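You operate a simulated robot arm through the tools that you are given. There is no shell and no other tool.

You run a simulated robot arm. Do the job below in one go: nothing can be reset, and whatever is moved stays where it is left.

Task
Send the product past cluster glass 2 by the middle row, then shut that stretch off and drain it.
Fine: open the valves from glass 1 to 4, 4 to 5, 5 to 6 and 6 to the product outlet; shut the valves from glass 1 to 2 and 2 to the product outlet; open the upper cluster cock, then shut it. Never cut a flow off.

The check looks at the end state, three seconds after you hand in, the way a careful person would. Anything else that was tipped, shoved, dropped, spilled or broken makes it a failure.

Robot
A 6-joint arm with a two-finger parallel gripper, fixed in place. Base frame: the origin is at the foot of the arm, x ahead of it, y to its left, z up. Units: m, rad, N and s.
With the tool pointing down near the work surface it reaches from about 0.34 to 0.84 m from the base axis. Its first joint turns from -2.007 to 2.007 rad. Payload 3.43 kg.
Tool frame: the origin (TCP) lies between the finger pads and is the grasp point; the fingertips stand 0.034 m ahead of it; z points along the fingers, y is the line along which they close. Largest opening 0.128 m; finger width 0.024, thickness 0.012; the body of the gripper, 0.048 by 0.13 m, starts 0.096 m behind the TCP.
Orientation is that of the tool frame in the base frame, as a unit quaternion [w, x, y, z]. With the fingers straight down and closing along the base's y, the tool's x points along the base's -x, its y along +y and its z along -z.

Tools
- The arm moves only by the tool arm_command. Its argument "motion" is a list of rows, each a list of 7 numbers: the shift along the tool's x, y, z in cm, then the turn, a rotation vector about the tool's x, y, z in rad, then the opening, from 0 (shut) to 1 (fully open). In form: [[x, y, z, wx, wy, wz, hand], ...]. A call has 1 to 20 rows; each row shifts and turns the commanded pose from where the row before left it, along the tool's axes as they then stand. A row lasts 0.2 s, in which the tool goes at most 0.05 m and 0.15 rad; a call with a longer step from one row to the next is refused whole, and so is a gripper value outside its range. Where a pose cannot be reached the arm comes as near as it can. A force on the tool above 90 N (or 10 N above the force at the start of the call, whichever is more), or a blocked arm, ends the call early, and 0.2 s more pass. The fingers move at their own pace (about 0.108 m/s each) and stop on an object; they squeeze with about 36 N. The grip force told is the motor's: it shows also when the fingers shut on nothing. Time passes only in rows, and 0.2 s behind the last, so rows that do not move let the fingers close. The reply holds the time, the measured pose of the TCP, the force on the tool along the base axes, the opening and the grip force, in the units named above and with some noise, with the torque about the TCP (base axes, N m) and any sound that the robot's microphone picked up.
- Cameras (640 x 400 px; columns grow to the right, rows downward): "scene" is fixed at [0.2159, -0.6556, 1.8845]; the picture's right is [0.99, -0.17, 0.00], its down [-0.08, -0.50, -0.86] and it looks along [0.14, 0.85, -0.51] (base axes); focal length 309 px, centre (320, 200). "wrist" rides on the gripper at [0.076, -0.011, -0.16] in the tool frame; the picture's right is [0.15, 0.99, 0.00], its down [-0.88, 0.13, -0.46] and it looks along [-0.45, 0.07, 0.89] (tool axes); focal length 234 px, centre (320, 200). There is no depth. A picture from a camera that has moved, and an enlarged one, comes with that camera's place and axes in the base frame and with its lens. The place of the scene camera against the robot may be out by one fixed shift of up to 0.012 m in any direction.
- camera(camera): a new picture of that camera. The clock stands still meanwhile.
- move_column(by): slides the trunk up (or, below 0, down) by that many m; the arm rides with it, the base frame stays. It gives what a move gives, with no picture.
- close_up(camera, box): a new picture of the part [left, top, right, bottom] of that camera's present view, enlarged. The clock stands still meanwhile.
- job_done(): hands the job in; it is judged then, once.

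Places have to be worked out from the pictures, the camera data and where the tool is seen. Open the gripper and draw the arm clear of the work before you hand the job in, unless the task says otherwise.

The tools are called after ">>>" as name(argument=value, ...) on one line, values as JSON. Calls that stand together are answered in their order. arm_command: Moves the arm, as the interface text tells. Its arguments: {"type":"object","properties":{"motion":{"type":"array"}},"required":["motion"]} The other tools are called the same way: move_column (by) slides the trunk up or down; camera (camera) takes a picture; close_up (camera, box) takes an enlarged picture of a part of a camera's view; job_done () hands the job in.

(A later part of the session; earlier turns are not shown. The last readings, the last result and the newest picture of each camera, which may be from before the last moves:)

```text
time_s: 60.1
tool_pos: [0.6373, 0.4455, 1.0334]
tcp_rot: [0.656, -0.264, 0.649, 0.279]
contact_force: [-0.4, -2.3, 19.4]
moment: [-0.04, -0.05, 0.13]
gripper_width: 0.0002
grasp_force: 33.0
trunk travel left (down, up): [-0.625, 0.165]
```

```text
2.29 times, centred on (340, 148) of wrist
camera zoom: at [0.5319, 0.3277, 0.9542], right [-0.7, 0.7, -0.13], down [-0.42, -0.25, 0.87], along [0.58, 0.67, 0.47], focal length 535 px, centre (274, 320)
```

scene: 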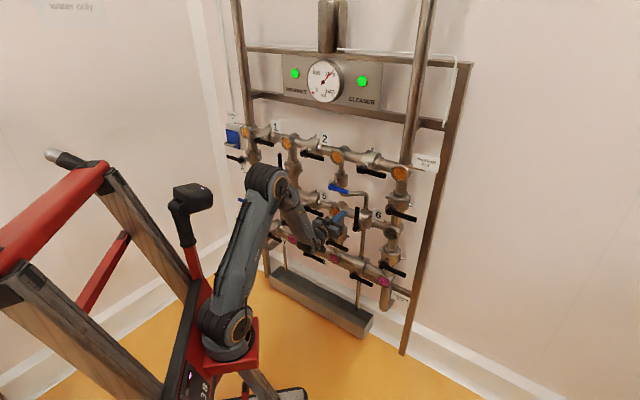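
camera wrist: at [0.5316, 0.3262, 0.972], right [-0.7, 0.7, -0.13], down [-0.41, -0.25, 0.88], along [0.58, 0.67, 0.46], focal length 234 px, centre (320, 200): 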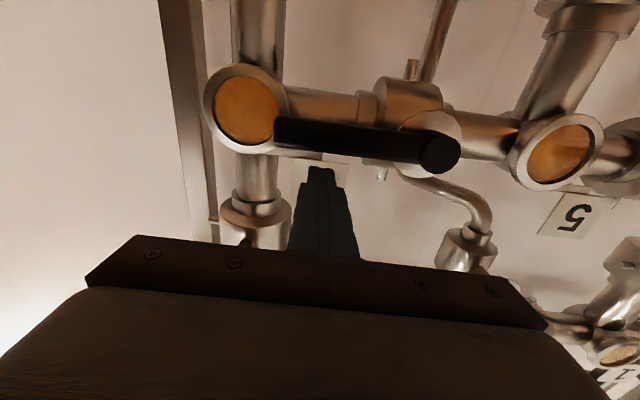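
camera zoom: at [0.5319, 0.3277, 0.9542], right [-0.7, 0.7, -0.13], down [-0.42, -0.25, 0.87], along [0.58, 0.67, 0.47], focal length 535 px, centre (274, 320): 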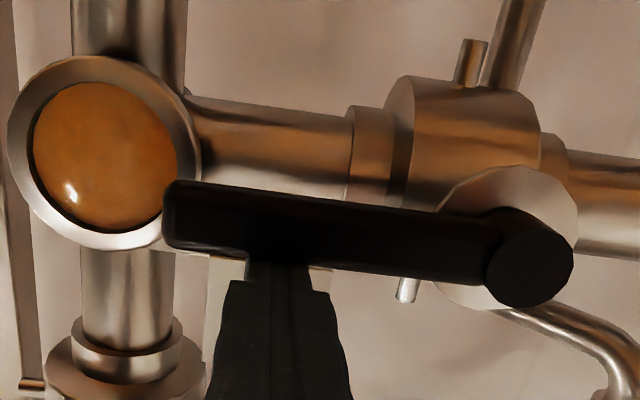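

19 N at the stop: 5–6 is open. I lift off, back out, and move right to below the 6–product-outlet lever (axis ≈ s 0.21, z 1.165, pointing right).

>>> arm_command(motion=[[-2, 0, 0, 0, 0, 0, 0], [-1, 0, -2, 0, 0, 0, 0], [-1, 0, -2, 0, 0, 0, 0], [-0.6, -3.2, 0, 0, 0, 0, 0], [-0.6, -3.2, 0, 0, 0, 0, 0], [-0.6, -3.2, 0, 0, 0, 0, 0], [-0.6, -3.2, 0, 0, 0, 0, 0], [-0.6, -3.2, 0, 0, 0, 0, 0], [0, 0, 0, 0, 0, 0, 0]])

>>> camera(camera="wrist")

>>> camera(camera="scene")

```text
time_s: 62.1
tool_pos: [0.7275, 0.3014, 1.0966]
tcp_rot: [0.654, -0.265, 0.651, 0.279]
contact_force: [0.1, 0.8, 0.2]
moment: [-0.02, 0.0, 0.01]
gripper_width: 0.0002
grasp_force: 33.2
trunk travel left (down, up): [-0.625, 0.165]
```

```text
taken
camera wrist: at [0.6204, 0.1835, 1.0181], right [-0.7, 0.7, -0.13], down [-0.41, -0.25, 0.88], along [0.58, 0.67, 0.46], focal length 234 px, centre (320, 200)
```

wrist: 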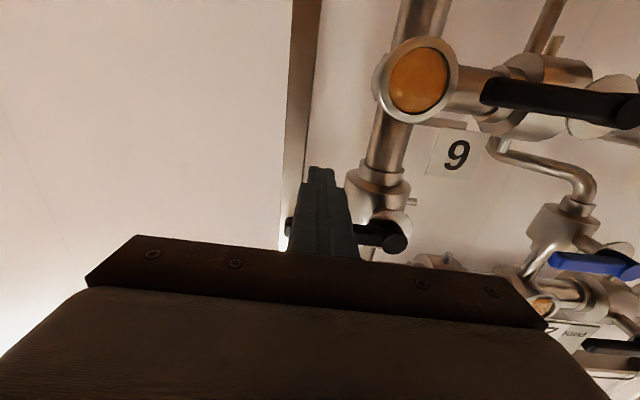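

```text
taken
```

scene: 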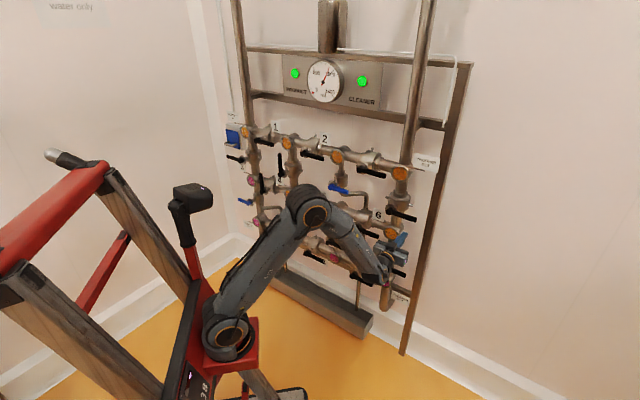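

The lever axis is at s≈0.206, z≈1.164, end at s≈0.324; my finger is below it. I advance to bar depth and push up gently as a test.

>>> arm_command(motion=[[0, 0.3, 1.9, 0, 0, 0, 0], [0, 0.3, 1.8, 0, 0, 0, 0], [-1.5, 0, 0, 0, 0, 0, 0], [-1.5, 0, 0, 0, 0, 0, 0], [-1.2, 0, 0, 0, 0, 0, 0], [-0.8, 0, 0, 0, 0, 0, 0], [-0.8, 0, 0, 0, 0, 0, 0], [0, 0, 0, 0, 0, 0, 0]])

>>> camera(camera="wrist")

>>> close_up(camera="scene", box=[350, 180, 446, 240])

```text
time_s: 63.9
tool_pos: [0.7458, 0.3315, 1.1545]
tcp_rot: [0.655, -0.263, 0.652, 0.278]
contact_force: [-0.4, -1.3, -4.8]
moment: [-0.1, 0.05, -0.05]
gripper_width: 0.0
grasp_force: 33.0
trunk travel left (down, up): [-0.625, 0.165]
```

```text
taken
camera wrist: at [0.6399, 0.2139, 1.0768], right [-0.7, 0.7, -0.13], down [-0.41, -0.25, 0.88], along [0.58, 0.67, 0.46], focal length 234 px, centre (320, 200)
```

wrist: 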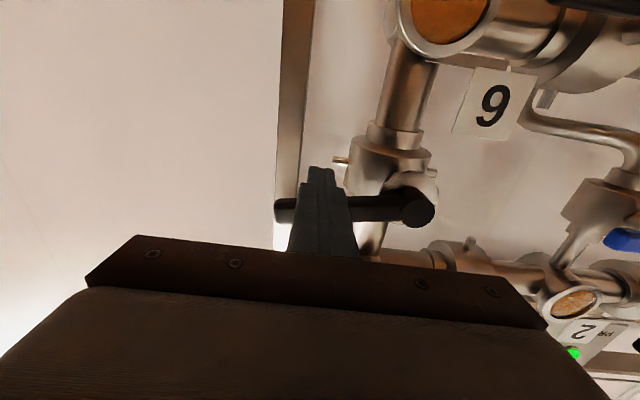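

```text
6.67 times, centred on (398, 210) of scene
camera zoom: at [0.2159, -0.6556, 1.8845], right [0.99, -0.17, 0.0], down [-0.08, -0.5, -0.86], along [0.14, 0.85, -0.51], focal length 2061 px, centre (-200, 133)
```

zoom: 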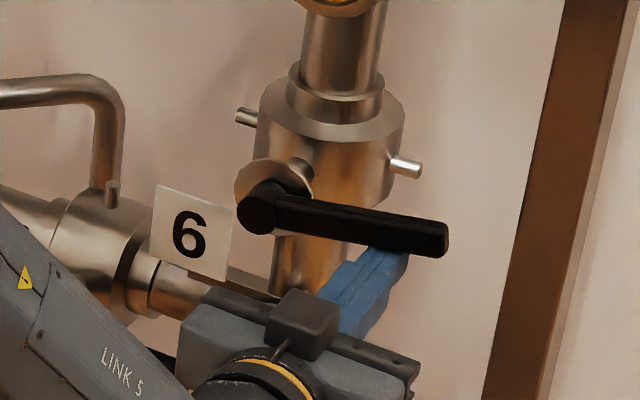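

The lever lifts with ~5 N, so 6–outlet opens upward like 1–4. I follow its arc to ~75°.

>>> arm_command(motion=[[-0.7, -0.2, 0, 0, 0, 0, 0], [-1.1, 0, 0, 0, 0, 0, 0], [-1.05, 0.1, 0, 0, 0, 0, 0], [-1.1, 0.35, 0, 0, 0, 0, 0], [-1.05, 0.4, 0, 0, 0, 0, 0], [-1.0, 0.65, 0, 0, 0, 0, 0], [-0.95, 0.7, 0, 0, 0, 0, 0], [-0.8, 0.95, 0, 0, 0, 0, 0], [-0.75, 1.0, 0, 0, 0, 0, 0], [0, 0, 0, 0, 0, 0, 0]])

>>> camera(camera="wrist")

>>> close_up(camera="scene", box=[350, 160, 446, 220])

```text
time_s: 66.1
tool_pos: [0.718, 0.3588, 1.2413]
tcp_rot: [0.654, -0.265, 0.651, 0.278]
contact_force: [-0.1, 1.0, -0.4]
moment: [0.01, -0.02, 0.0]
gripper_width: 0.0
grasp_force: 33.4
trunk travel left (down, up): [-0.625, 0.165]
```

```text
taken
camera wrist: at [0.6116, 0.2413, 1.1639], right [-0.7, 0.7, -0.13], down [-0.41, -0.25, 0.88], along [0.58, 0.67, 0.46], focal length 234 px, centre (320, 200)
```

wrist: 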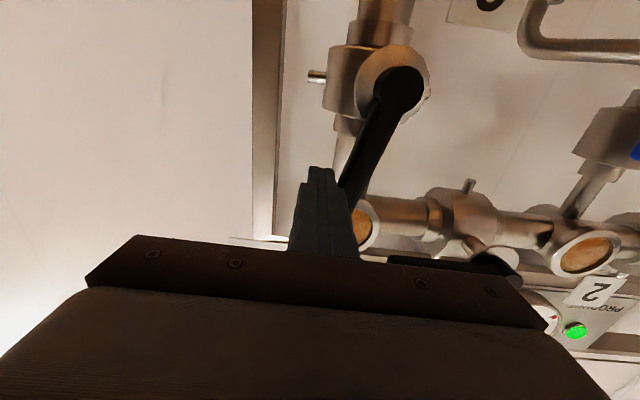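

```text
6.67 times, centred on (398, 190) of scene
camera zoom: at [0.2159, -0.6556, 1.8845], right [0.99, -0.17, 0.0], down [-0.08, -0.5, -0.86], along [0.14, 0.85, -0.51], focal length 2061 px, centre (-200, 267)
```

zoom: 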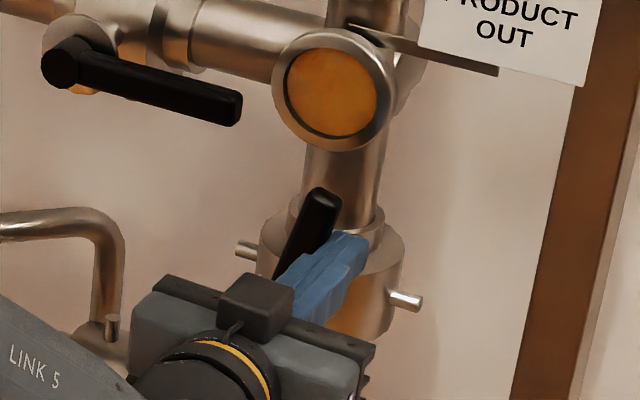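

The lever is at ~70–75°. I continue left to vertical and feel for the stop.

>>> arm_command(motion=[[-0.4, 0.8, 0, 0, 0, 0, 0], [-0.3, 0.8, 0, 0, 0, 0, 0], [-0.1, 0.8, 0, 0, 0, 0, 0], [0, 0.5, 0, 0, 0, 0, 0], [0, 0, 0, 0, 0, 0, 0]])

>>> camera(camera="wrist")

>>> close_up(camera="scene", box=[350, 160, 446, 220])

```text
time_s: 67.3
tool_pos: [0.7009, 0.3739, 1.2494]
tcp_rot: [0.655, -0.261, 0.653, 0.276]
contact_force: [38.7, -21.0, 0.1]
moment: [-0.21, -0.4, -0.48]
gripper_width: 0.0
grasp_force: 32.9
trunk travel left (down, up): [-0.625, 0.165]
```

```text
taken
camera wrist: at [0.5942, 0.2568, 1.1719], right [-0.7, 0.71, -0.13], down [-0.41, -0.25, 0.88], along [0.59, 0.66, 0.46], focal length 234 px, centre (320, 200)
```

wrist: 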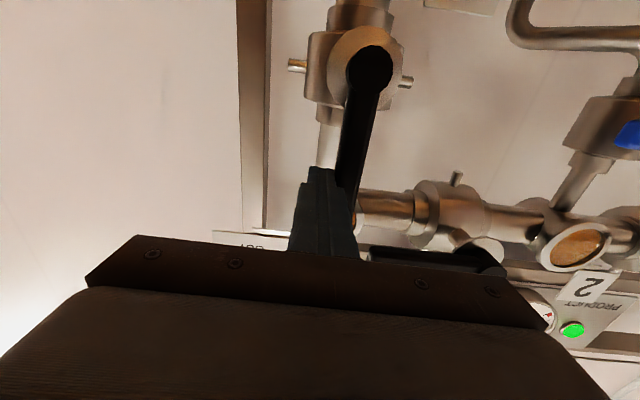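

```text
6.67 times, centred on (398, 190) of scene
camera zoom: at [0.2159, -0.6556, 1.8845], right [0.99, -0.17, 0.0], down [-0.08, -0.5, -0.86], along [0.14, 0.85, -0.51], focal length 2061 px, centre (-200, 267)
```

zoom: 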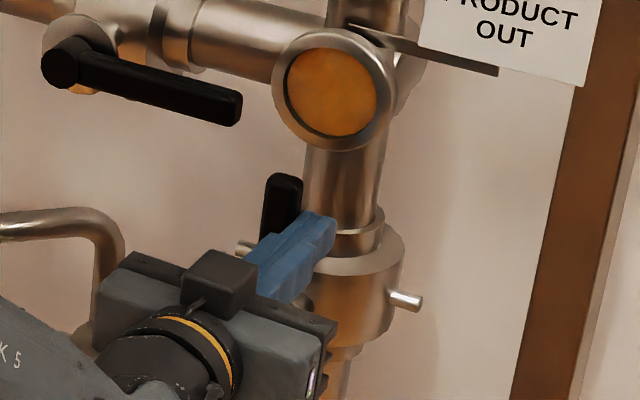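

44 N at the stop with the bar vertical: 6–outlet is open, so the bypass 1‑4‑5‑6‑outlet is complete. I withdraw right and back, and raise the trunk for the top row.

>>> arm_command(motion=[[0, -1.2, 0, 0, 0, 0, 0], [0, -0.3, -2.5, 0, 0, 0, 0], [0, 0, -3, 0, 0, 0, 0], [0, 0, -2.5, 0, 0, 0, 0], [0, 0, 0, 0, 0, 0, 0]])

>>> move_column(by=0.155)

>>> camera(camera="scene")

>>> close_up(camera="scene", box=[280, 45, 392, 115])

>>> close_up(camera="scene", box=[230, 115, 430, 240])

```text
time_s: 68.5
tool_pos: [0.6477, 0.312, 1.2486]
tcp_rot: [0.654, -0.264, 0.651, 0.278]
contact_force: [0.0, -0.9, 0.4]
moment: [0.01, 0.02, 0.0]
gripper_width: 0.0001
grasp_force: 33.2
trunk travel left (down, up): [-0.625, 0.165]
```

```text
time_s: 70.3
tool_pos: [0.6489, 0.3107, 1.4025]
tcp_rot: [0.654, -0.265, 0.652, 0.278]
contact_force: [0.5, 0.0, 0.5]
moment: [0.01, -0.01, 0.01]
gripper_width: 0.0002
grasp_force: 32.7
trunk travel left (down, up): [-0.78, 0.01]
```

```text
taken
```

scene: 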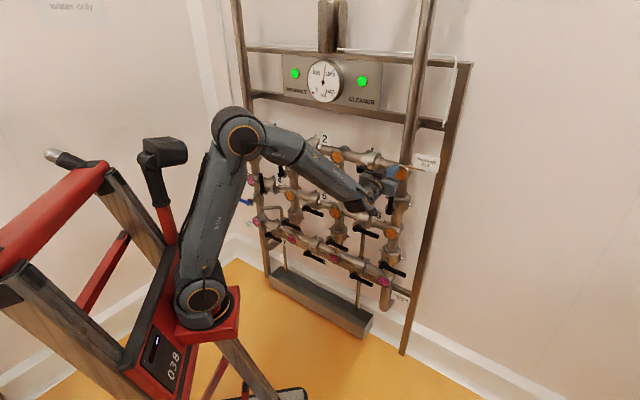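

```text
5.71 times, centred on (336, 80) of scene
camera zoom: at [0.2159, -0.6556, 1.8845], right [0.99, -0.17, 0.0], down [-0.08, -0.5, -0.86], along [0.14, 0.85, -0.51], focal length 1767 px, centre (229, 886)
```

zoom: 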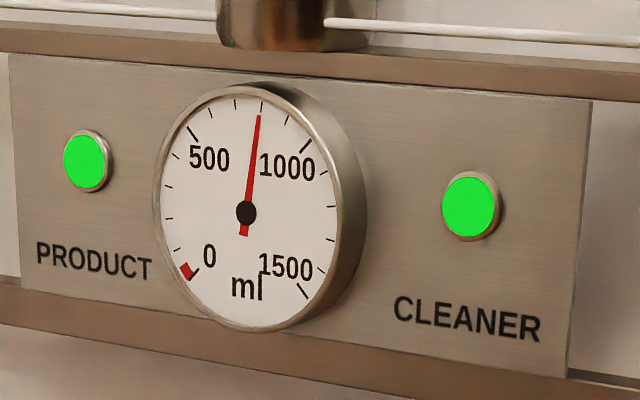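

```text
3.20 times, centred on (330, 178) of scene
camera zoom: at [0.2159, -0.6556, 1.8845], right [0.99, -0.17, 0.0], down [-0.08, -0.5, -0.86], along [0.14, 0.85, -0.51], focal length 990 px, centre (288, 272)
```

zoom: 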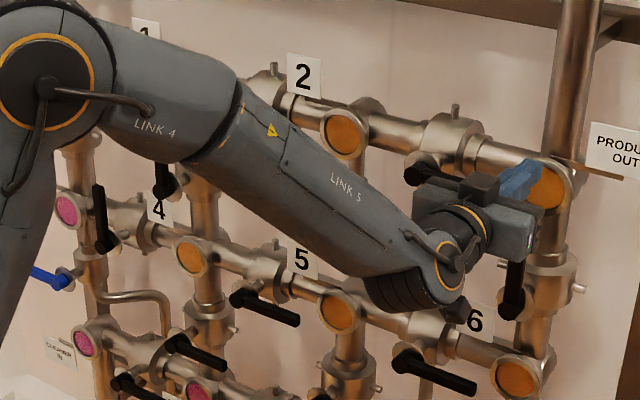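

Gauge ~820 ml with both lamps green; all four bypass levers are aligned with their pipes. I move left at safe depth to below the 1–2 lever (axis ≈ s -0.257, z 1.322).

>>> arm_command(motion=[[0.5, 4.1, 0, 0, 0, 0, 0], [1, 4.1, 0, 0, 0, 0, 0], [1.5, 4.1, 0, 0, 0, 0, 0], [1.5, 4.1, 0, 0, 0, 0, 0], [1.5, 4.1, 0, 0, 0, 0, 0], [1.5, 4.1, 0, 0, 0, 0, 0], [1.5, 4.1, 0, 0, 0, 0, 0], [1.5, 4.1, 0, 0, 0, 0, 0], [1.5, 4.1, 0, 0, 0, 0, 0], [1.5, 4.1, 0, 0, 0, 0, 0], [0, 0, 0, 0, 0, 0, 0]])

>>> camera(camera="wrist")

>>> camera(camera="scene")

>>> close_up(camera="scene", box=[280, 45, 392, 115])

```text
time_s: 72.7
tool_pos: [0.3606, 0.602, 1.2768]
tcp_rot: [0.654, -0.264, 0.652, 0.278]
contact_force: [0.2, 0.2, -1.0]
moment: [0.02, 0.03, -0.01]
gripper_width: 0.0
grasp_force: 33.0
trunk travel left (down, up): [-0.78, 0.01]
```

```text
taken
camera wrist: at [0.2564, 0.4841, 1.1985], right [-0.7, 0.7, -0.13], down [-0.41, -0.25, 0.88], along [0.58, 0.67, 0.46], focal length 234 px, centre (320, 200)
```

wrist: 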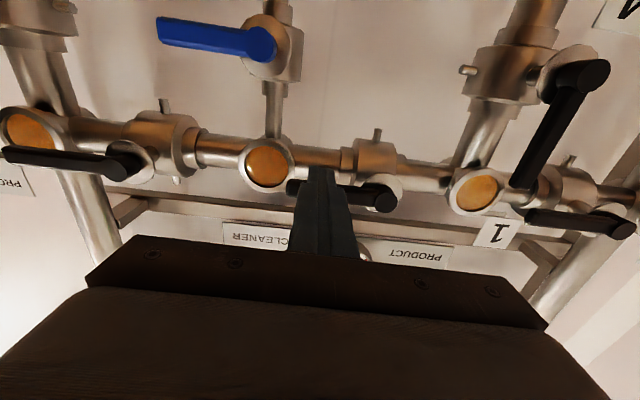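

```text
taken
```

scene: 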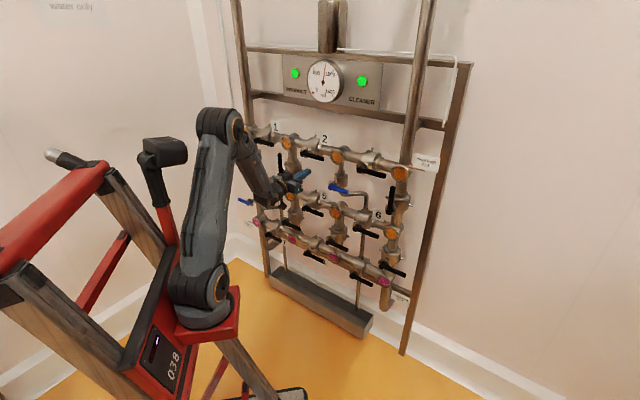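

```text
5.71 times, centred on (336, 80) of scene
camera zoom: at [0.2159, -0.6556, 1.8845], right [0.99, -0.17, 0.0], down [-0.08, -0.5, -0.86], along [0.14, 0.85, -0.51], focal length 1767 px, centre (229, 886)
```

zoom: 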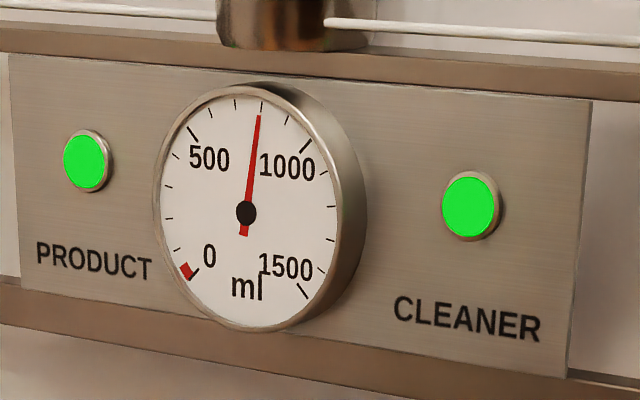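

The gauge is steady at ~820, so the drop was only filling. The 1–2 lever axis is at about s=-0.254, z=1.319. I advance beneath it and test-push upward.

>>> arm_command(motion=[[0, 0, 2.8, 0, 0, 0, 0], [0, 0, 2.8, 0, 0, 0, 0], [0, 0, 2.7, 0, 0, 0, 0], [-1.0, 0, 0, 0, 0, 0, 0], [-1.0, 0, 0, 0, 0, 0, 0], [-0.8, 0, 0, 0, 0, 0, 0], [-0.7, 0, 0, 0, 0, 0, 0], [0, 0, 0, 0, 0, 0, 0]])

>>> camera(camera="wrist")

>>> close_up(camera="scene", box=[270, 120, 366, 180])

```text
time_s: 74.5
tool_pos: [0.4194, 0.6601, 1.3122]
tcp_rot: [0.655, -0.264, 0.652, 0.277]
contact_force: [2.1, 0.3, -1.7]
moment: [-0.02, 0.04, -0.07]
gripper_width: 0.0
grasp_force: 33.4
trunk travel left (down, up): [-0.78, 0.01]
```

```text
taken
camera wrist: at [0.3135, 0.5417, 1.2339], right [-0.7, 0.7, -0.13], down [-0.41, -0.25, 0.88], along [0.58, 0.67, 0.46], focal length 234 px, centre (320, 200)
```

wrist: 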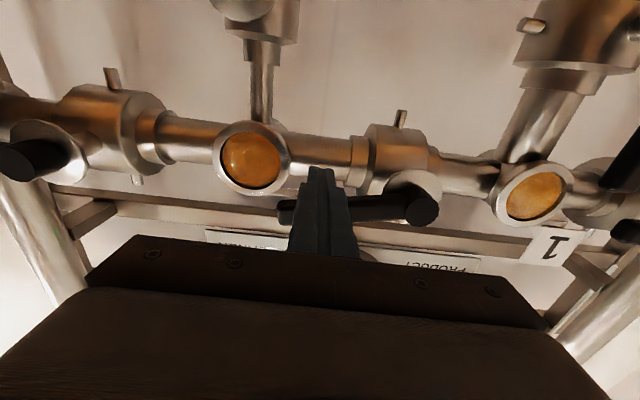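

```text
6.67 times, centred on (318, 150) of scene
camera zoom: at [0.2159, -0.6556, 1.8845], right [0.99, -0.17, 0.0], down [-0.08, -0.5, -0.86], along [0.14, 0.85, -0.51], focal length 2061 px, centre (333, 533)
```

zoom: 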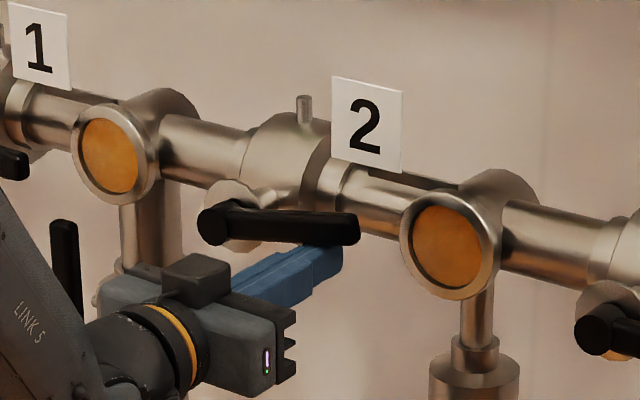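

The 1–2 lever lifts with ~2 N, so it shuts upward. The "2" label plate sits at d≈0.84, behind my tip depth of 0.797, so I follow the arc to ~75°.

>>> arm_command(motion=[[-0.6, -0.3, 0, 0, 0, 0, 0], [-1.05, 0, 0, 0, 0, 0, 0], [-1.05, 0.15, 0, 0, 0, 0, 0], [-1.1, 0.35, 0, 0, 0, 0, 0], [-1.05, 0.4, 0, 0, 0, 0, 0], [-1.0, 0.65, 0, 0, 0, 0, 0], [-0.95, 0.7, 0, 0, 0, 0, 0], [-0.8, 0.95, 0, 0, 0, 0, 0], [-0.75, 1.0, 0, 0, 0, 0, 0], [0, 0, 0, 0, 0, 0, 0]])

>>> camera(camera="wrist")

>>> close_up(camera="scene", box=[200, 100, 360, 200])

```text
time_s: 76.7
tool_pos: [0.3902, 0.6861, 1.3947]
tcp_rot: [0.655, -0.264, 0.651, 0.278]
contact_force: [-0.1, 0.5, 0.0]
moment: [0.01, -0.02, 0.0]
gripper_width: 0.0
grasp_force: 32.8
trunk travel left (down, up): [-0.78, 0.01]
```

```text
taken
camera wrist: at [0.2853, 0.5679, 1.3172], right [-0.7, 0.7, -0.13], down [-0.41, -0.25, 0.88], along [0.58, 0.67, 0.46], focal length 234 px, centre (320, 200)
```

wrist: 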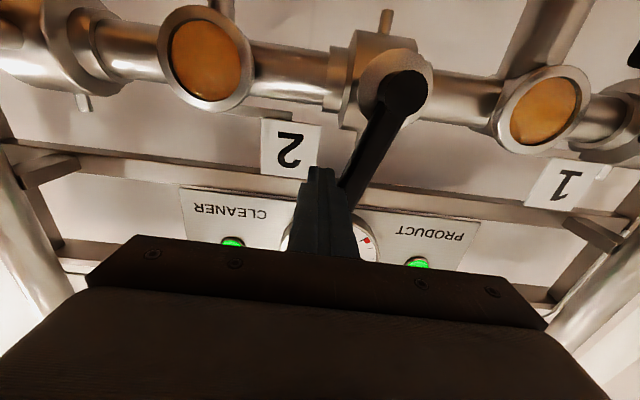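

```text
4.00 times, centred on (280, 150) of scene
camera zoom: at [0.2159, -0.6556, 1.8845], right [0.99, -0.17, 0.0], down [-0.08, -0.5, -0.86], along [0.14, 0.85, -0.51], focal length 1237 px, centre (480, 400)
```

zoom: 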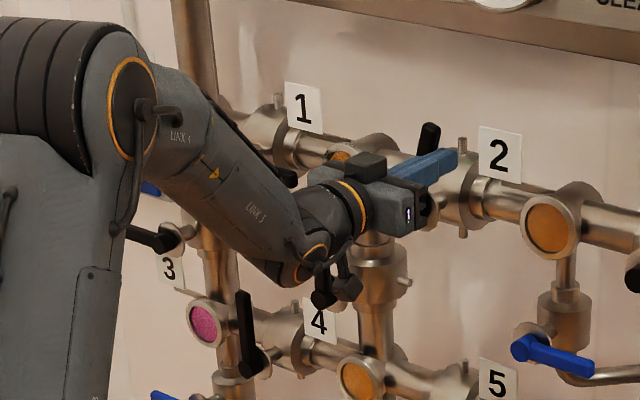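

The lever is at ~70°, no force on the wrist. I continue left to vertical until the stop is felt.

>>> arm_command(motion=[[-0.4, 0.8, 0, 0, 0, 0, 0], [-0.3, 0.8, 0, 0, 0, 0, 0], [-0.1, 0.7, 0, 0, 0, 0, 0], [0, 0.4, 0, 0, 0, 0, 0], [0, 0, 0, 0, 0, 0, 0]])

>>> camera(camera="wrist")

>>> close_up(camera="scene", box=[200, 100, 360, 200])

```text
time_s: 77.9
tool_pos: [0.3746, 0.7036, 1.4038]
tcp_rot: [0.655, -0.263, 0.652, 0.277]
contact_force: [7.6, -11.9, -0.6]
moment: [-0.14, -0.07, -0.1]
gripper_width: 0.0002
grasp_force: 33.0
trunk travel left (down, up): [-0.78, 0.01]
```

```text
taken
camera wrist: at [0.2678, 0.5863, 1.3254], right [-0.7, 0.7, -0.13], down [-0.41, -0.25, 0.88], along [0.59, 0.67, 0.46], focal length 234 px, centre (320, 200)
```

wrist: 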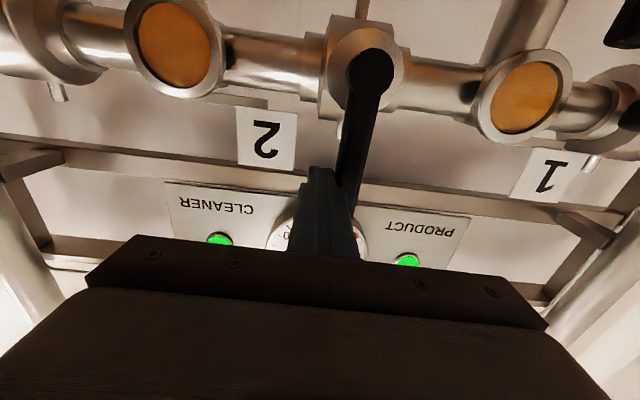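

```text
4.00 times, centred on (280, 150) of scene
camera zoom: at [0.2159, -0.6556, 1.8845], right [0.99, -0.17, 0.0], down [-0.08, -0.5, -0.86], along [0.14, 0.85, -0.51], focal length 1237 px, centre (480, 400)
```

zoom: 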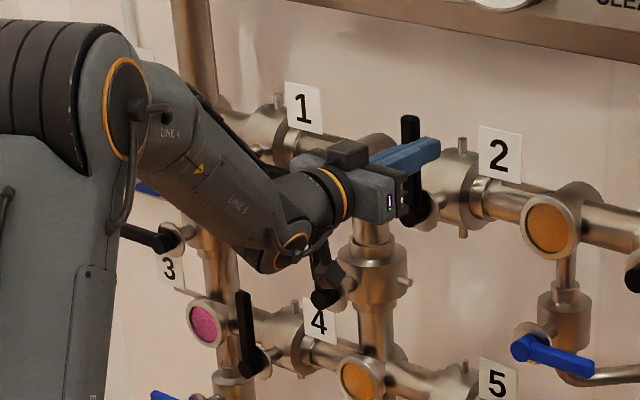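

14 N at s≈-0.233 with the bar vertical. One more 0.4 cm press to confirm it's fully shut.

>>> arm_command(motion=[[0, 0.4, 0, 0, 0, 0, 0], [0, 0, 0, 0, 0, 0, 0]])

>>> close_up(camera="wrist", box=[260, 0, 480, 200])

>>> close_up(camera="scene", box=[280, 45, 392, 115])

```text
time_s: 78.5
tool_pos: [0.3733, 0.7046, 1.4027]
tcp_rot: [0.655, -0.261, 0.653, 0.276]
contact_force: [30.5, -30.1, -3.3]
moment: [-0.39, -0.33, -0.28]
gripper_width: 0.0
grasp_force: 32.8
trunk travel left (down, up): [-0.78, 0.01]
```

```text
2.00 times, centred on (370, 100) of wrist
camera zoom: at [0.267, 0.5869, 1.3256], right [-0.7, 0.71, -0.13], down [-0.41, -0.25, 0.88], along [0.59, 0.66, 0.46], focal length 468 px, centre (220, 400)
```

zoom: 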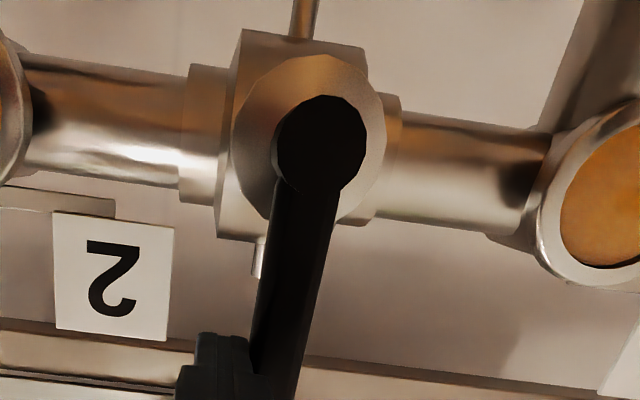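

```text
5.71 times, centred on (336, 80) of scene
camera zoom: at [0.2159, -0.6556, 1.8845], right [0.99, -0.17, 0.0], down [-0.08, -0.5, -0.86], along [0.14, 0.85, -0.51], focal length 1767 px, centre (229, 886)
```

zoom: 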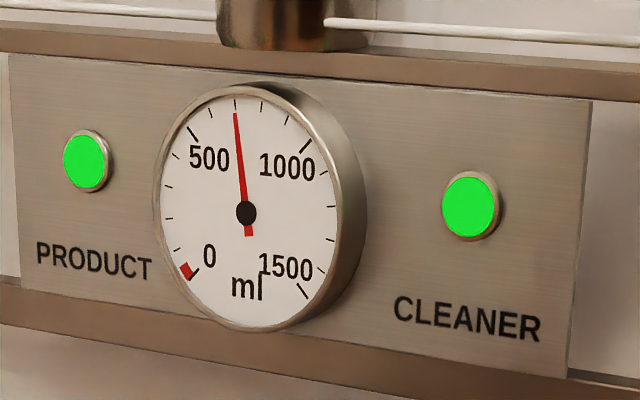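

43 N at the stop: 1–2 is shut, lamps still green. I withdraw and move right to below the 2–outlet lever (axis ≈ s 0.055, z 1.32).

>>> arm_command(motion=[[0, -1.2, 0, 0, 0, 0, 0], [0, -0.3, -2.5, 0, 0, 0, 0], [0, 0, -3, 0, 0, 0, 0], [0, 0, -2.5, 0, 0, 0, 0], [1.4, -3.97, 0, 0, 0, 0, 0], [1.4, -3.97, 0, 0, 0, 0, 0], [1.4, -3.97, 0, 0, 0, 0, 0], [1.4, -3.97, 0, 0, 0, 0, 0], [1.4, -3.97, 0, 0, 0, 0, 0], [1.4, -3.97, 0, 0, 0, 0, 0], [1.4, -3.97, 0, 0, 0, 0, 0], [1.4, -3.97, 0, 0, 0, 0, 0], [1.4, -3.97, 0, 0, 0, 0, 0], [0, 0, 0, 0, 0, 0, 0]])

>>> camera(camera="wrist")

>>> close_up(camera="scene", box=[280, 45, 392, 115])

>>> close_up(camera="scene", box=[230, 110, 430, 235])

```text
time_s: 81.5
tool_pos: [0.5753, 0.3918, 1.2718]
tcp_rot: [0.655, -0.264, 0.652, 0.278]
contact_force: [0.5, 0.3, -0.9]
moment: [0.04, -0.02, 0.02]
gripper_width: 0.0002
grasp_force: 33.1
trunk travel left (down, up): [-0.78, 0.01]
```

```text
taken
camera wrist: at [0.4689, 0.2737, 1.1941], right [-0.7, 0.7, -0.13], down [-0.41, -0.25, 0.88], along [0.58, 0.67, 0.46], focal length 234 px, centre (320, 200)
```

wrist: 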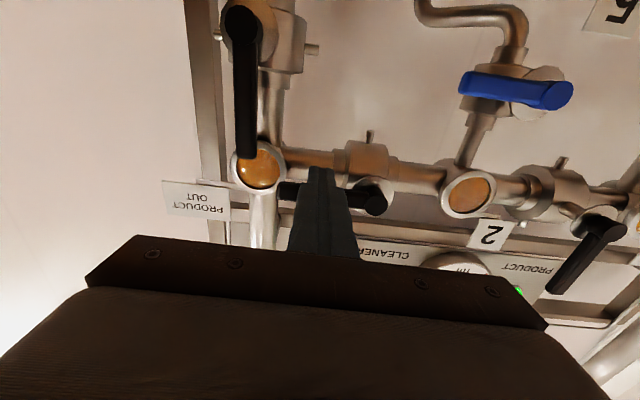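

```text
5.71 times, centred on (336, 80) of scene
camera zoom: at [0.2159, -0.6556, 1.8845], right [0.99, -0.17, 0.0], down [-0.08, -0.5, -0.86], along [0.14, 0.85, -0.51], focal length 1767 px, centre (229, 886)
```

zoom: 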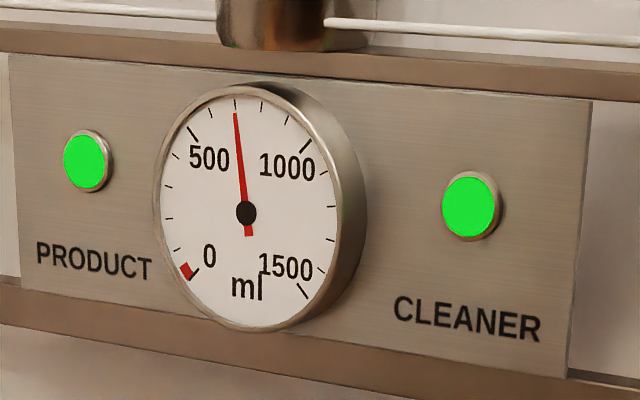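

```text
3.20 times, centred on (330, 172) of scene
camera zoom: at [0.2159, -0.6556, 1.8845], right [0.99, -0.17, 0.0], down [-0.08, -0.5, -0.86], along [0.14, 0.85, -0.51], focal length 990 px, centre (288, 288)
```

zoom: 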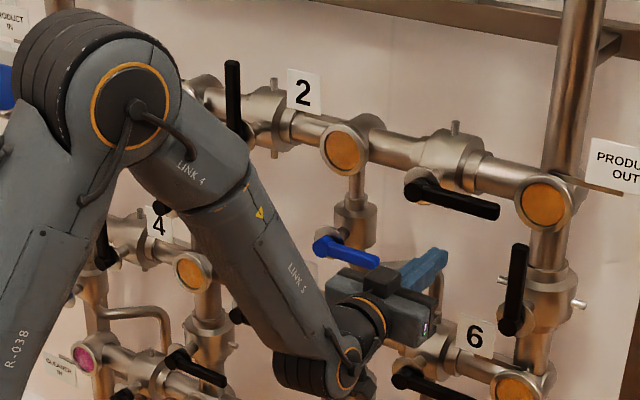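

2–outlet axis measured at s≈0.057, z≈1.317. I advance below it to bar depth and test-push upward.

>>> arm_command(motion=[[0, -0.5, 2.7, 0, 0, 0, 0], [0, -0.4, 2.7, 0, 0, 0, 0], [0, 0, 2.6, 0, 0, 0, 0], [-1.2, 0, 0, 0, 0, 0, 0], [-1.2, 0, 0, 0, 0, 0, 0], [-0.8, 0, 0, 0, 0, 0, 0], [-0.8, 0, 0, 0, 0, 0, 0], [0, 0, 0, 0, 0, 0, 0]])

>>> camera(camera="wrist")

>>> close_up(camera="scene", box=[320, 130, 416, 190])

```text
time_s: 83.3
tool_pos: [0.639, 0.4405, 1.3117]
tcp_rot: [0.654, -0.264, 0.652, 0.278]
contact_force: [1.2, -4.3, -2.9]
moment: [-0.03, 0.04, 0.01]
gripper_width: 0.0
grasp_force: 33.0
trunk travel left (down, up): [-0.78, 0.01]
```

```text
taken
camera wrist: at [0.5343, 0.3229, 1.2342], right [-0.7, 0.7, -0.13], down [-0.41, -0.25, 0.88], along [0.58, 0.67, 0.46], focal length 234 px, centre (320, 200)
```

wrist: 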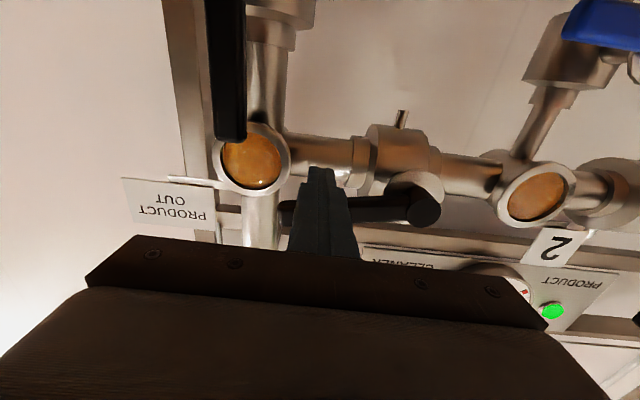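

```text
6.67 times, centred on (368, 160) of scene
camera zoom: at [0.2159, -0.6556, 1.8845], right [0.99, -0.17, 0.0], down [-0.08, -0.5, -0.86], along [0.14, 0.85, -0.51], focal length 2061 px, centre (0, 467)
```

zoom: 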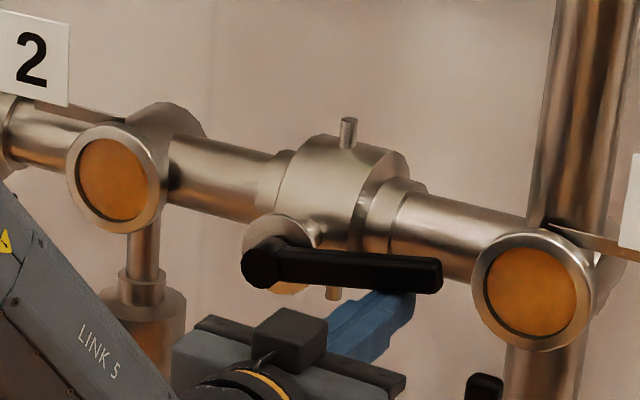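

It turns upward freely. I follow the arc to ~75°.

>>> arm_command(motion=[[-0.6, -0.3, 0, 0, 0, 0, 0], [-1.05, 0, 0, 0, 0, 0, 0], [-1.05, 0.15, 0, 0, 0, 0, 0], [-1.1, 0.35, 0, 0, 0, 0, 0], [-1.05, 0.4, 0, 0, 0, 0, 0], [-1.0, 0.65, 0, 0, 0, 0, 0], [-0.95, 0.7, 0, 0, 0, 0, 0], [-0.8, 0.95, 0, 0, 0, 0, 0], [-0.75, 1.0, 0, 0, 0, 0, 0], [0, 0, 0, 0, 0, 0, 0]])

>>> camera(camera="wrist")

>>> close_up(camera="scene", box=[320, 120, 416, 180])

```text
time_s: 85.5
tool_pos: [0.6124, 0.4681, 1.3953]
tcp_rot: [0.655, -0.265, 0.651, 0.277]
contact_force: [0.5, 0.5, 0.7]
moment: [0.01, 0.01, 0.0]
gripper_width: 0.0
grasp_force: 33.2
trunk travel left (down, up): [-0.78, 0.01]
```

```text
taken
camera wrist: at [0.507, 0.35, 1.3175], right [-0.7, 0.7, -0.13], down [-0.41, -0.25, 0.88], along [0.58, 0.67, 0.46], focal length 234 px, centre (320, 200)
```

wrist: 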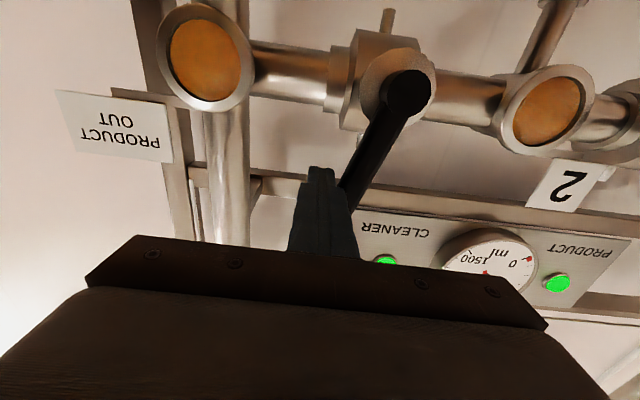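

```text
6.67 times, centred on (368, 150) of scene
camera zoom: at [0.2159, -0.6556, 1.8845], right [0.99, -0.17, 0.0], down [-0.08, -0.5, -0.86], along [0.14, 0.85, -0.51], focal length 2061 px, centre (0, 533)
```

zoom: 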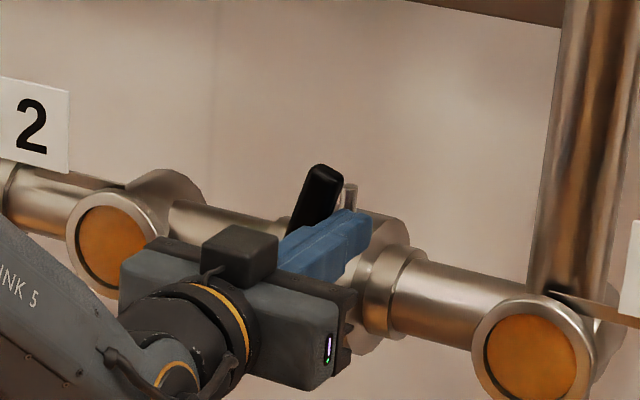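

Lever at ~70°. I push left to vertical and press on the stop.

>>> arm_command(motion=[[-0.4, 0.8, 0, 0, 0, 0, 0], [-0.3, 0.8, 0, 0, 0, 0, 0], [-0.1, 0.8, 0, 0, 0, 0, 0], [0, 0.5, 0, 0, 0, 0, 0], [0, 0.3, 0, 0, 0, 0, 0], [0, 0, 0, 0, 0, 0, 0]])

>>> camera(camera="wrist")

>>> close_up(camera="scene", box=[320, 120, 416, 180])

```text
time_s: 86.9
tool_pos: [0.5935, 0.4874, 1.4032]
tcp_rot: [0.654, -0.263, 0.653, 0.277]
contact_force: [25.8, -20.4, -0.2]
moment: [-0.19, -0.31, -0.2]
gripper_width: 0.0
grasp_force: 33.3
trunk travel left (down, up): [-0.78, 0.01]
```

```text
taken
camera wrist: at [0.4876, 0.3687, 1.3257], right [-0.7, 0.7, -0.13], down [-0.41, -0.25, 0.88], along [0.59, 0.67, 0.46], focal length 234 px, centre (320, 200)
```

wrist: 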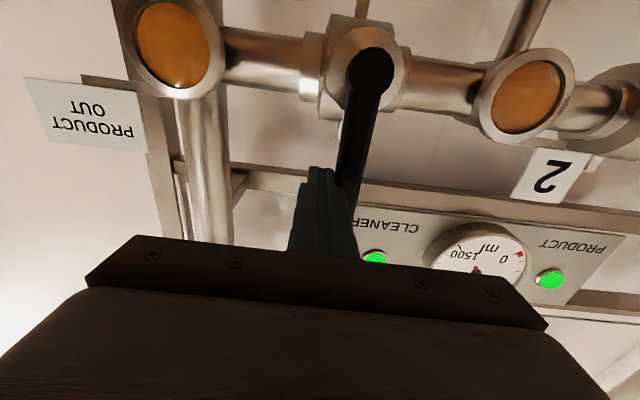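

```text
6.67 times, centred on (368, 150) of scene
camera zoom: at [0.2159, -0.6556, 1.8845], right [0.99, -0.17, 0.0], down [-0.08, -0.5, -0.86], along [0.14, 0.85, -0.51], focal length 2061 px, centre (0, 533)
```

zoom: 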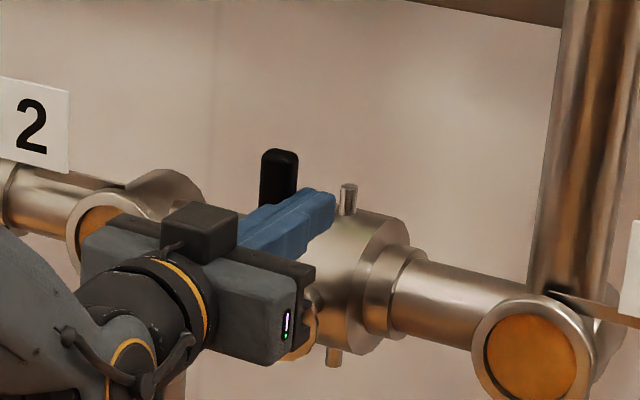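

33 N at the stop: 2–outlet is shut, so stretch 2 is isolated. I withdraw, lower the trunk, and move toward the blue upper cock (axis ≈ s -0.103, z 1.18, bar front d≈0.79, pointing right).

>>> arm_command(motion=[[0, -1.2, 0, 0, 0, 0, 0], [0, -0.3, -2.5, 0, 0, 0, 0], [0, 0, -3, 0, 0, 0, 0], [0, 0, -2.5, 0, 0, 0, 0], [0, 0, 0, 0, 0, 0, 0]])

>>> move_column(by=-0.155)

>>> arm_command(motion=[[2.5, 2.6, 0, 0, 0, 0, 0], [2.5, 2.6, 0, 0, 0, 0, 0], [2.5, 2.6, 0, 0, 0, 0, 0], [2.5, 2.6, 0, 0, 0, 0, 0], [2.5, 2.3, 0, 0, 0, 0, 0], [0, 0, 0, 0, 0, 0, 0]])

>>> camera(camera="wrist")

>>> camera(camera="scene")

>>> close_up(camera="scene", box=[230, 110, 430, 235])

>>> close_up(camera="scene", box=[280, 45, 392, 115])

```text
time_s: 88.1
tool_pos: [0.5452, 0.4223, 1.4031]
tcp_rot: [0.655, -0.265, 0.651, 0.278]
contact_force: [-0.1, 0.3, -0.2]
moment: [0.01, -0.01, -0.02]
gripper_width: 0.0
grasp_force: 32.5
trunk travel left (down, up): [-0.78, 0.01]
```

```text
time_s: 89.8
tool_pos: [0.5429, 0.4224, 1.2476]
tcp_rot: [0.655, -0.264, 0.651, 0.278]
contact_force: [-0.6, 1.1, 0.9]
moment: [-0.01, -0.02, 0.0]
gripper_width: 0.0
grasp_force: 32.9
trunk travel left (down, up): [-0.625, 0.165]
```

```text
time_s: 91.2
tool_pos: [0.455, 0.5129, 1.1225]
tcp_rot: [0.655, -0.264, 0.651, 0.278]
contact_force: [-0.2, -0.9, -0.4]
moment: [0.01, -0.02, 0.0]
gripper_width: 0.0
grasp_force: 33.0
trunk travel left (down, up): [-0.625, 0.165]
```

```text
taken
camera wrist: at [0.3488, 0.3949, 1.0444], right [-0.7, 0.7, -0.13], down [-0.41, -0.25, 0.88], along [0.58, 0.67, 0.46], focal length 234 px, centre (320, 200)
```

wrist: 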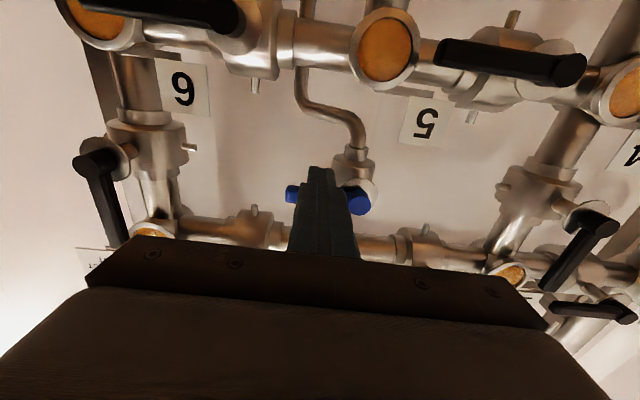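

```text
taken
```

scene: 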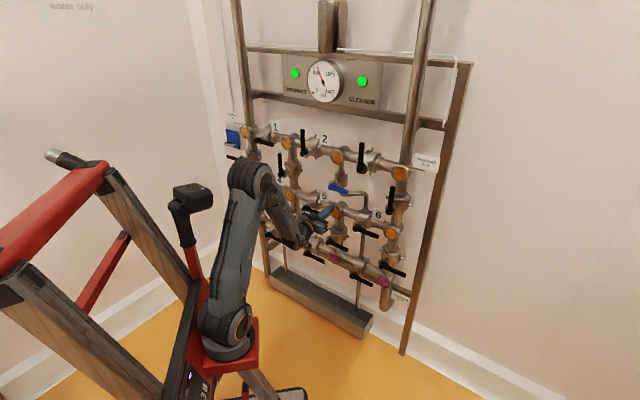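

```text
3.20 times, centred on (330, 172) of scene
camera zoom: at [0.2159, -0.6556, 1.8845], right [0.99, -0.17, 0.0], down [-0.08, -0.5, -0.86], along [0.14, 0.85, -0.51], focal length 990 px, centre (288, 288)
```

zoom: 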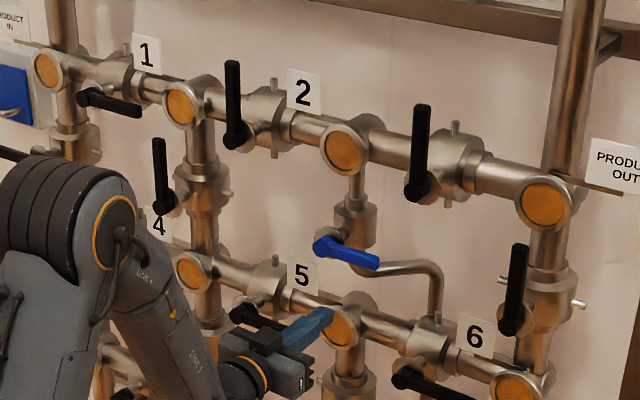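

```text
5.71 times, centred on (336, 80) of scene
camera zoom: at [0.2159, -0.6556, 1.8845], right [0.99, -0.17, 0.0], down [-0.08, -0.5, -0.86], along [0.14, 0.85, -0.51], focal length 1767 px, centre (229, 886)
```

zoom: 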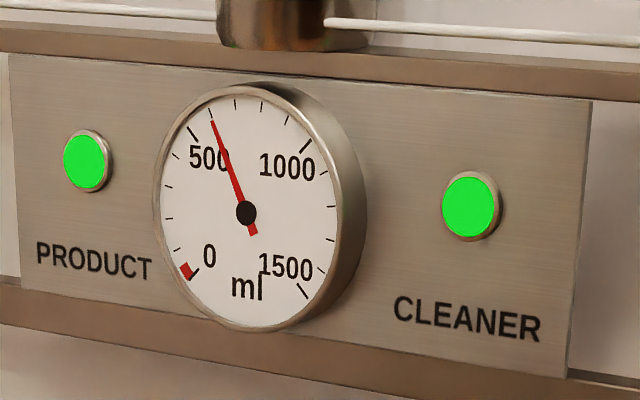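

All levers are as intended (1–2 and 2–outlet vertical=shut; bypass levers aligned), lamps green. The cock axis is at s≈-0.101, z≈1.179. I advance below its bar and test-push up.

>>> arm_command(motion=[[0, -0.3, 2.9, 0, 0, 0, 0], [0, -0.3, 2.9, 0, 0, 0, 0], [0, 0, 2.0, 0, 0, 0, 0], [0, 0, 1.0, 0, 0, 0, 0], [0, 0, 0, 0, 0, 0, 0]])

>>> camera(camera="wrist")

>>> close_up(camera="scene", box=[300, 160, 396, 220])

```text
time_s: 92.5
tool_pos: [0.5199, 0.5735, 1.1247]
tcp_rot: [0.655, -0.265, 0.652, 0.276]
contact_force: [0.2, 0.1, 0.4]
moment: [0.02, 0.0, -0.01]
gripper_width: 0.0002
grasp_force: 33.2
trunk travel left (down, up): [-0.625, 0.165]
```

```text
taken
camera wrist: at [0.4136, 0.4546, 1.0465], right [-0.7, 0.7, -0.13], down [-0.41, -0.25, 0.88], along [0.58, 0.67, 0.46], focal length 234 px, centre (320, 200)
```

wrist: 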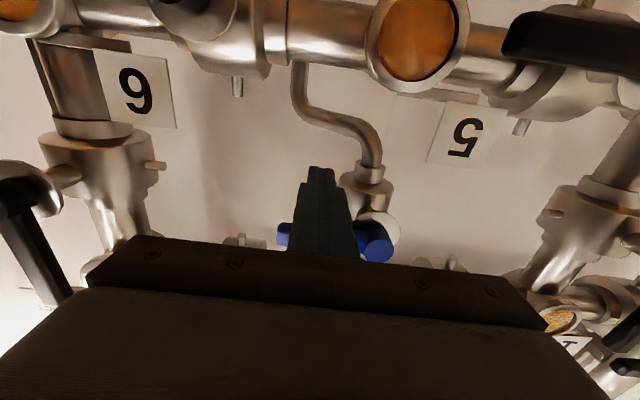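

```text
6.67 times, centred on (348, 190) of scene
camera zoom: at [0.2159, -0.6556, 1.8845], right [0.99, -0.17, 0.0], down [-0.08, -0.5, -0.86], along [0.14, 0.85, -0.51], focal length 2061 px, centre (133, 267)
```

zoom: 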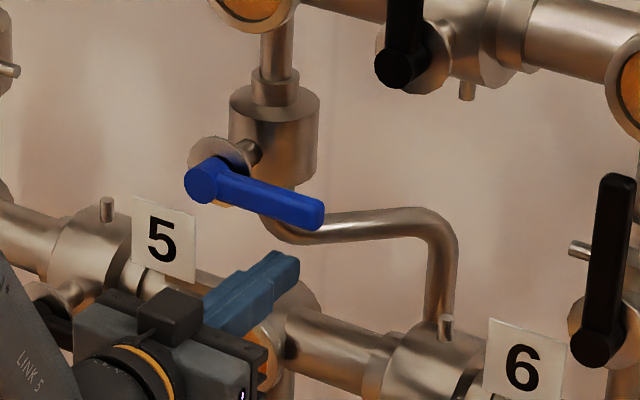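

Tip is at d≈0.807 below the blue bar with no contact. I push up gently.

>>> arm_command(motion=[[-1.5, 0, 0, 0, 0, 0, 0], [-1.2, 0, 0, 0, 0, 0, 0], [-0.8, 0, 0, 0, 0, 0, 0], [-0.7, 0, 0, 0, 0, 0, 0], [-0.5, 0, 0, 0, 0, 0, 0], [0, 0, 0, 0, 0, 0, 0]])

>>> camera(camera="wrist")

>>> close_up(camera="scene", box=[300, 150, 396, 210])

```text
time_s: 93.8
tool_pos: [0.5193, 0.5706, 1.1726]
tcp_rot: [0.654, -0.264, 0.652, 0.278]
contact_force: [1.4, -1.3, -1.3]
moment: [-0.05, 0.1, -0.08]
gripper_width: 0.0
grasp_force: 32.7
trunk travel left (down, up): [-0.625, 0.165]
```

```text
taken
camera wrist: at [0.4143, 0.4527, 1.095], right [-0.7, 0.7, -0.13], down [-0.41, -0.25, 0.88], along [0.58, 0.67, 0.46], focal length 234 px, centre (320, 200)
```

wrist: 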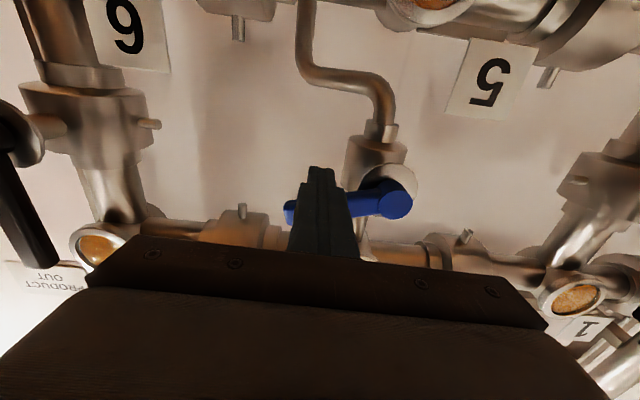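

```text
6.67 times, centred on (348, 180) of scene
camera zoom: at [0.2159, -0.6556, 1.8845], right [0.99, -0.17, 0.0], down [-0.08, -0.5, -0.86], along [0.14, 0.85, -0.51], focal length 2061 px, centre (133, 333)
```

zoom: 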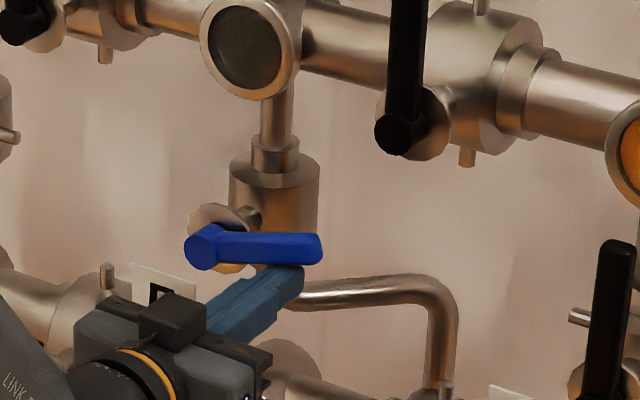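

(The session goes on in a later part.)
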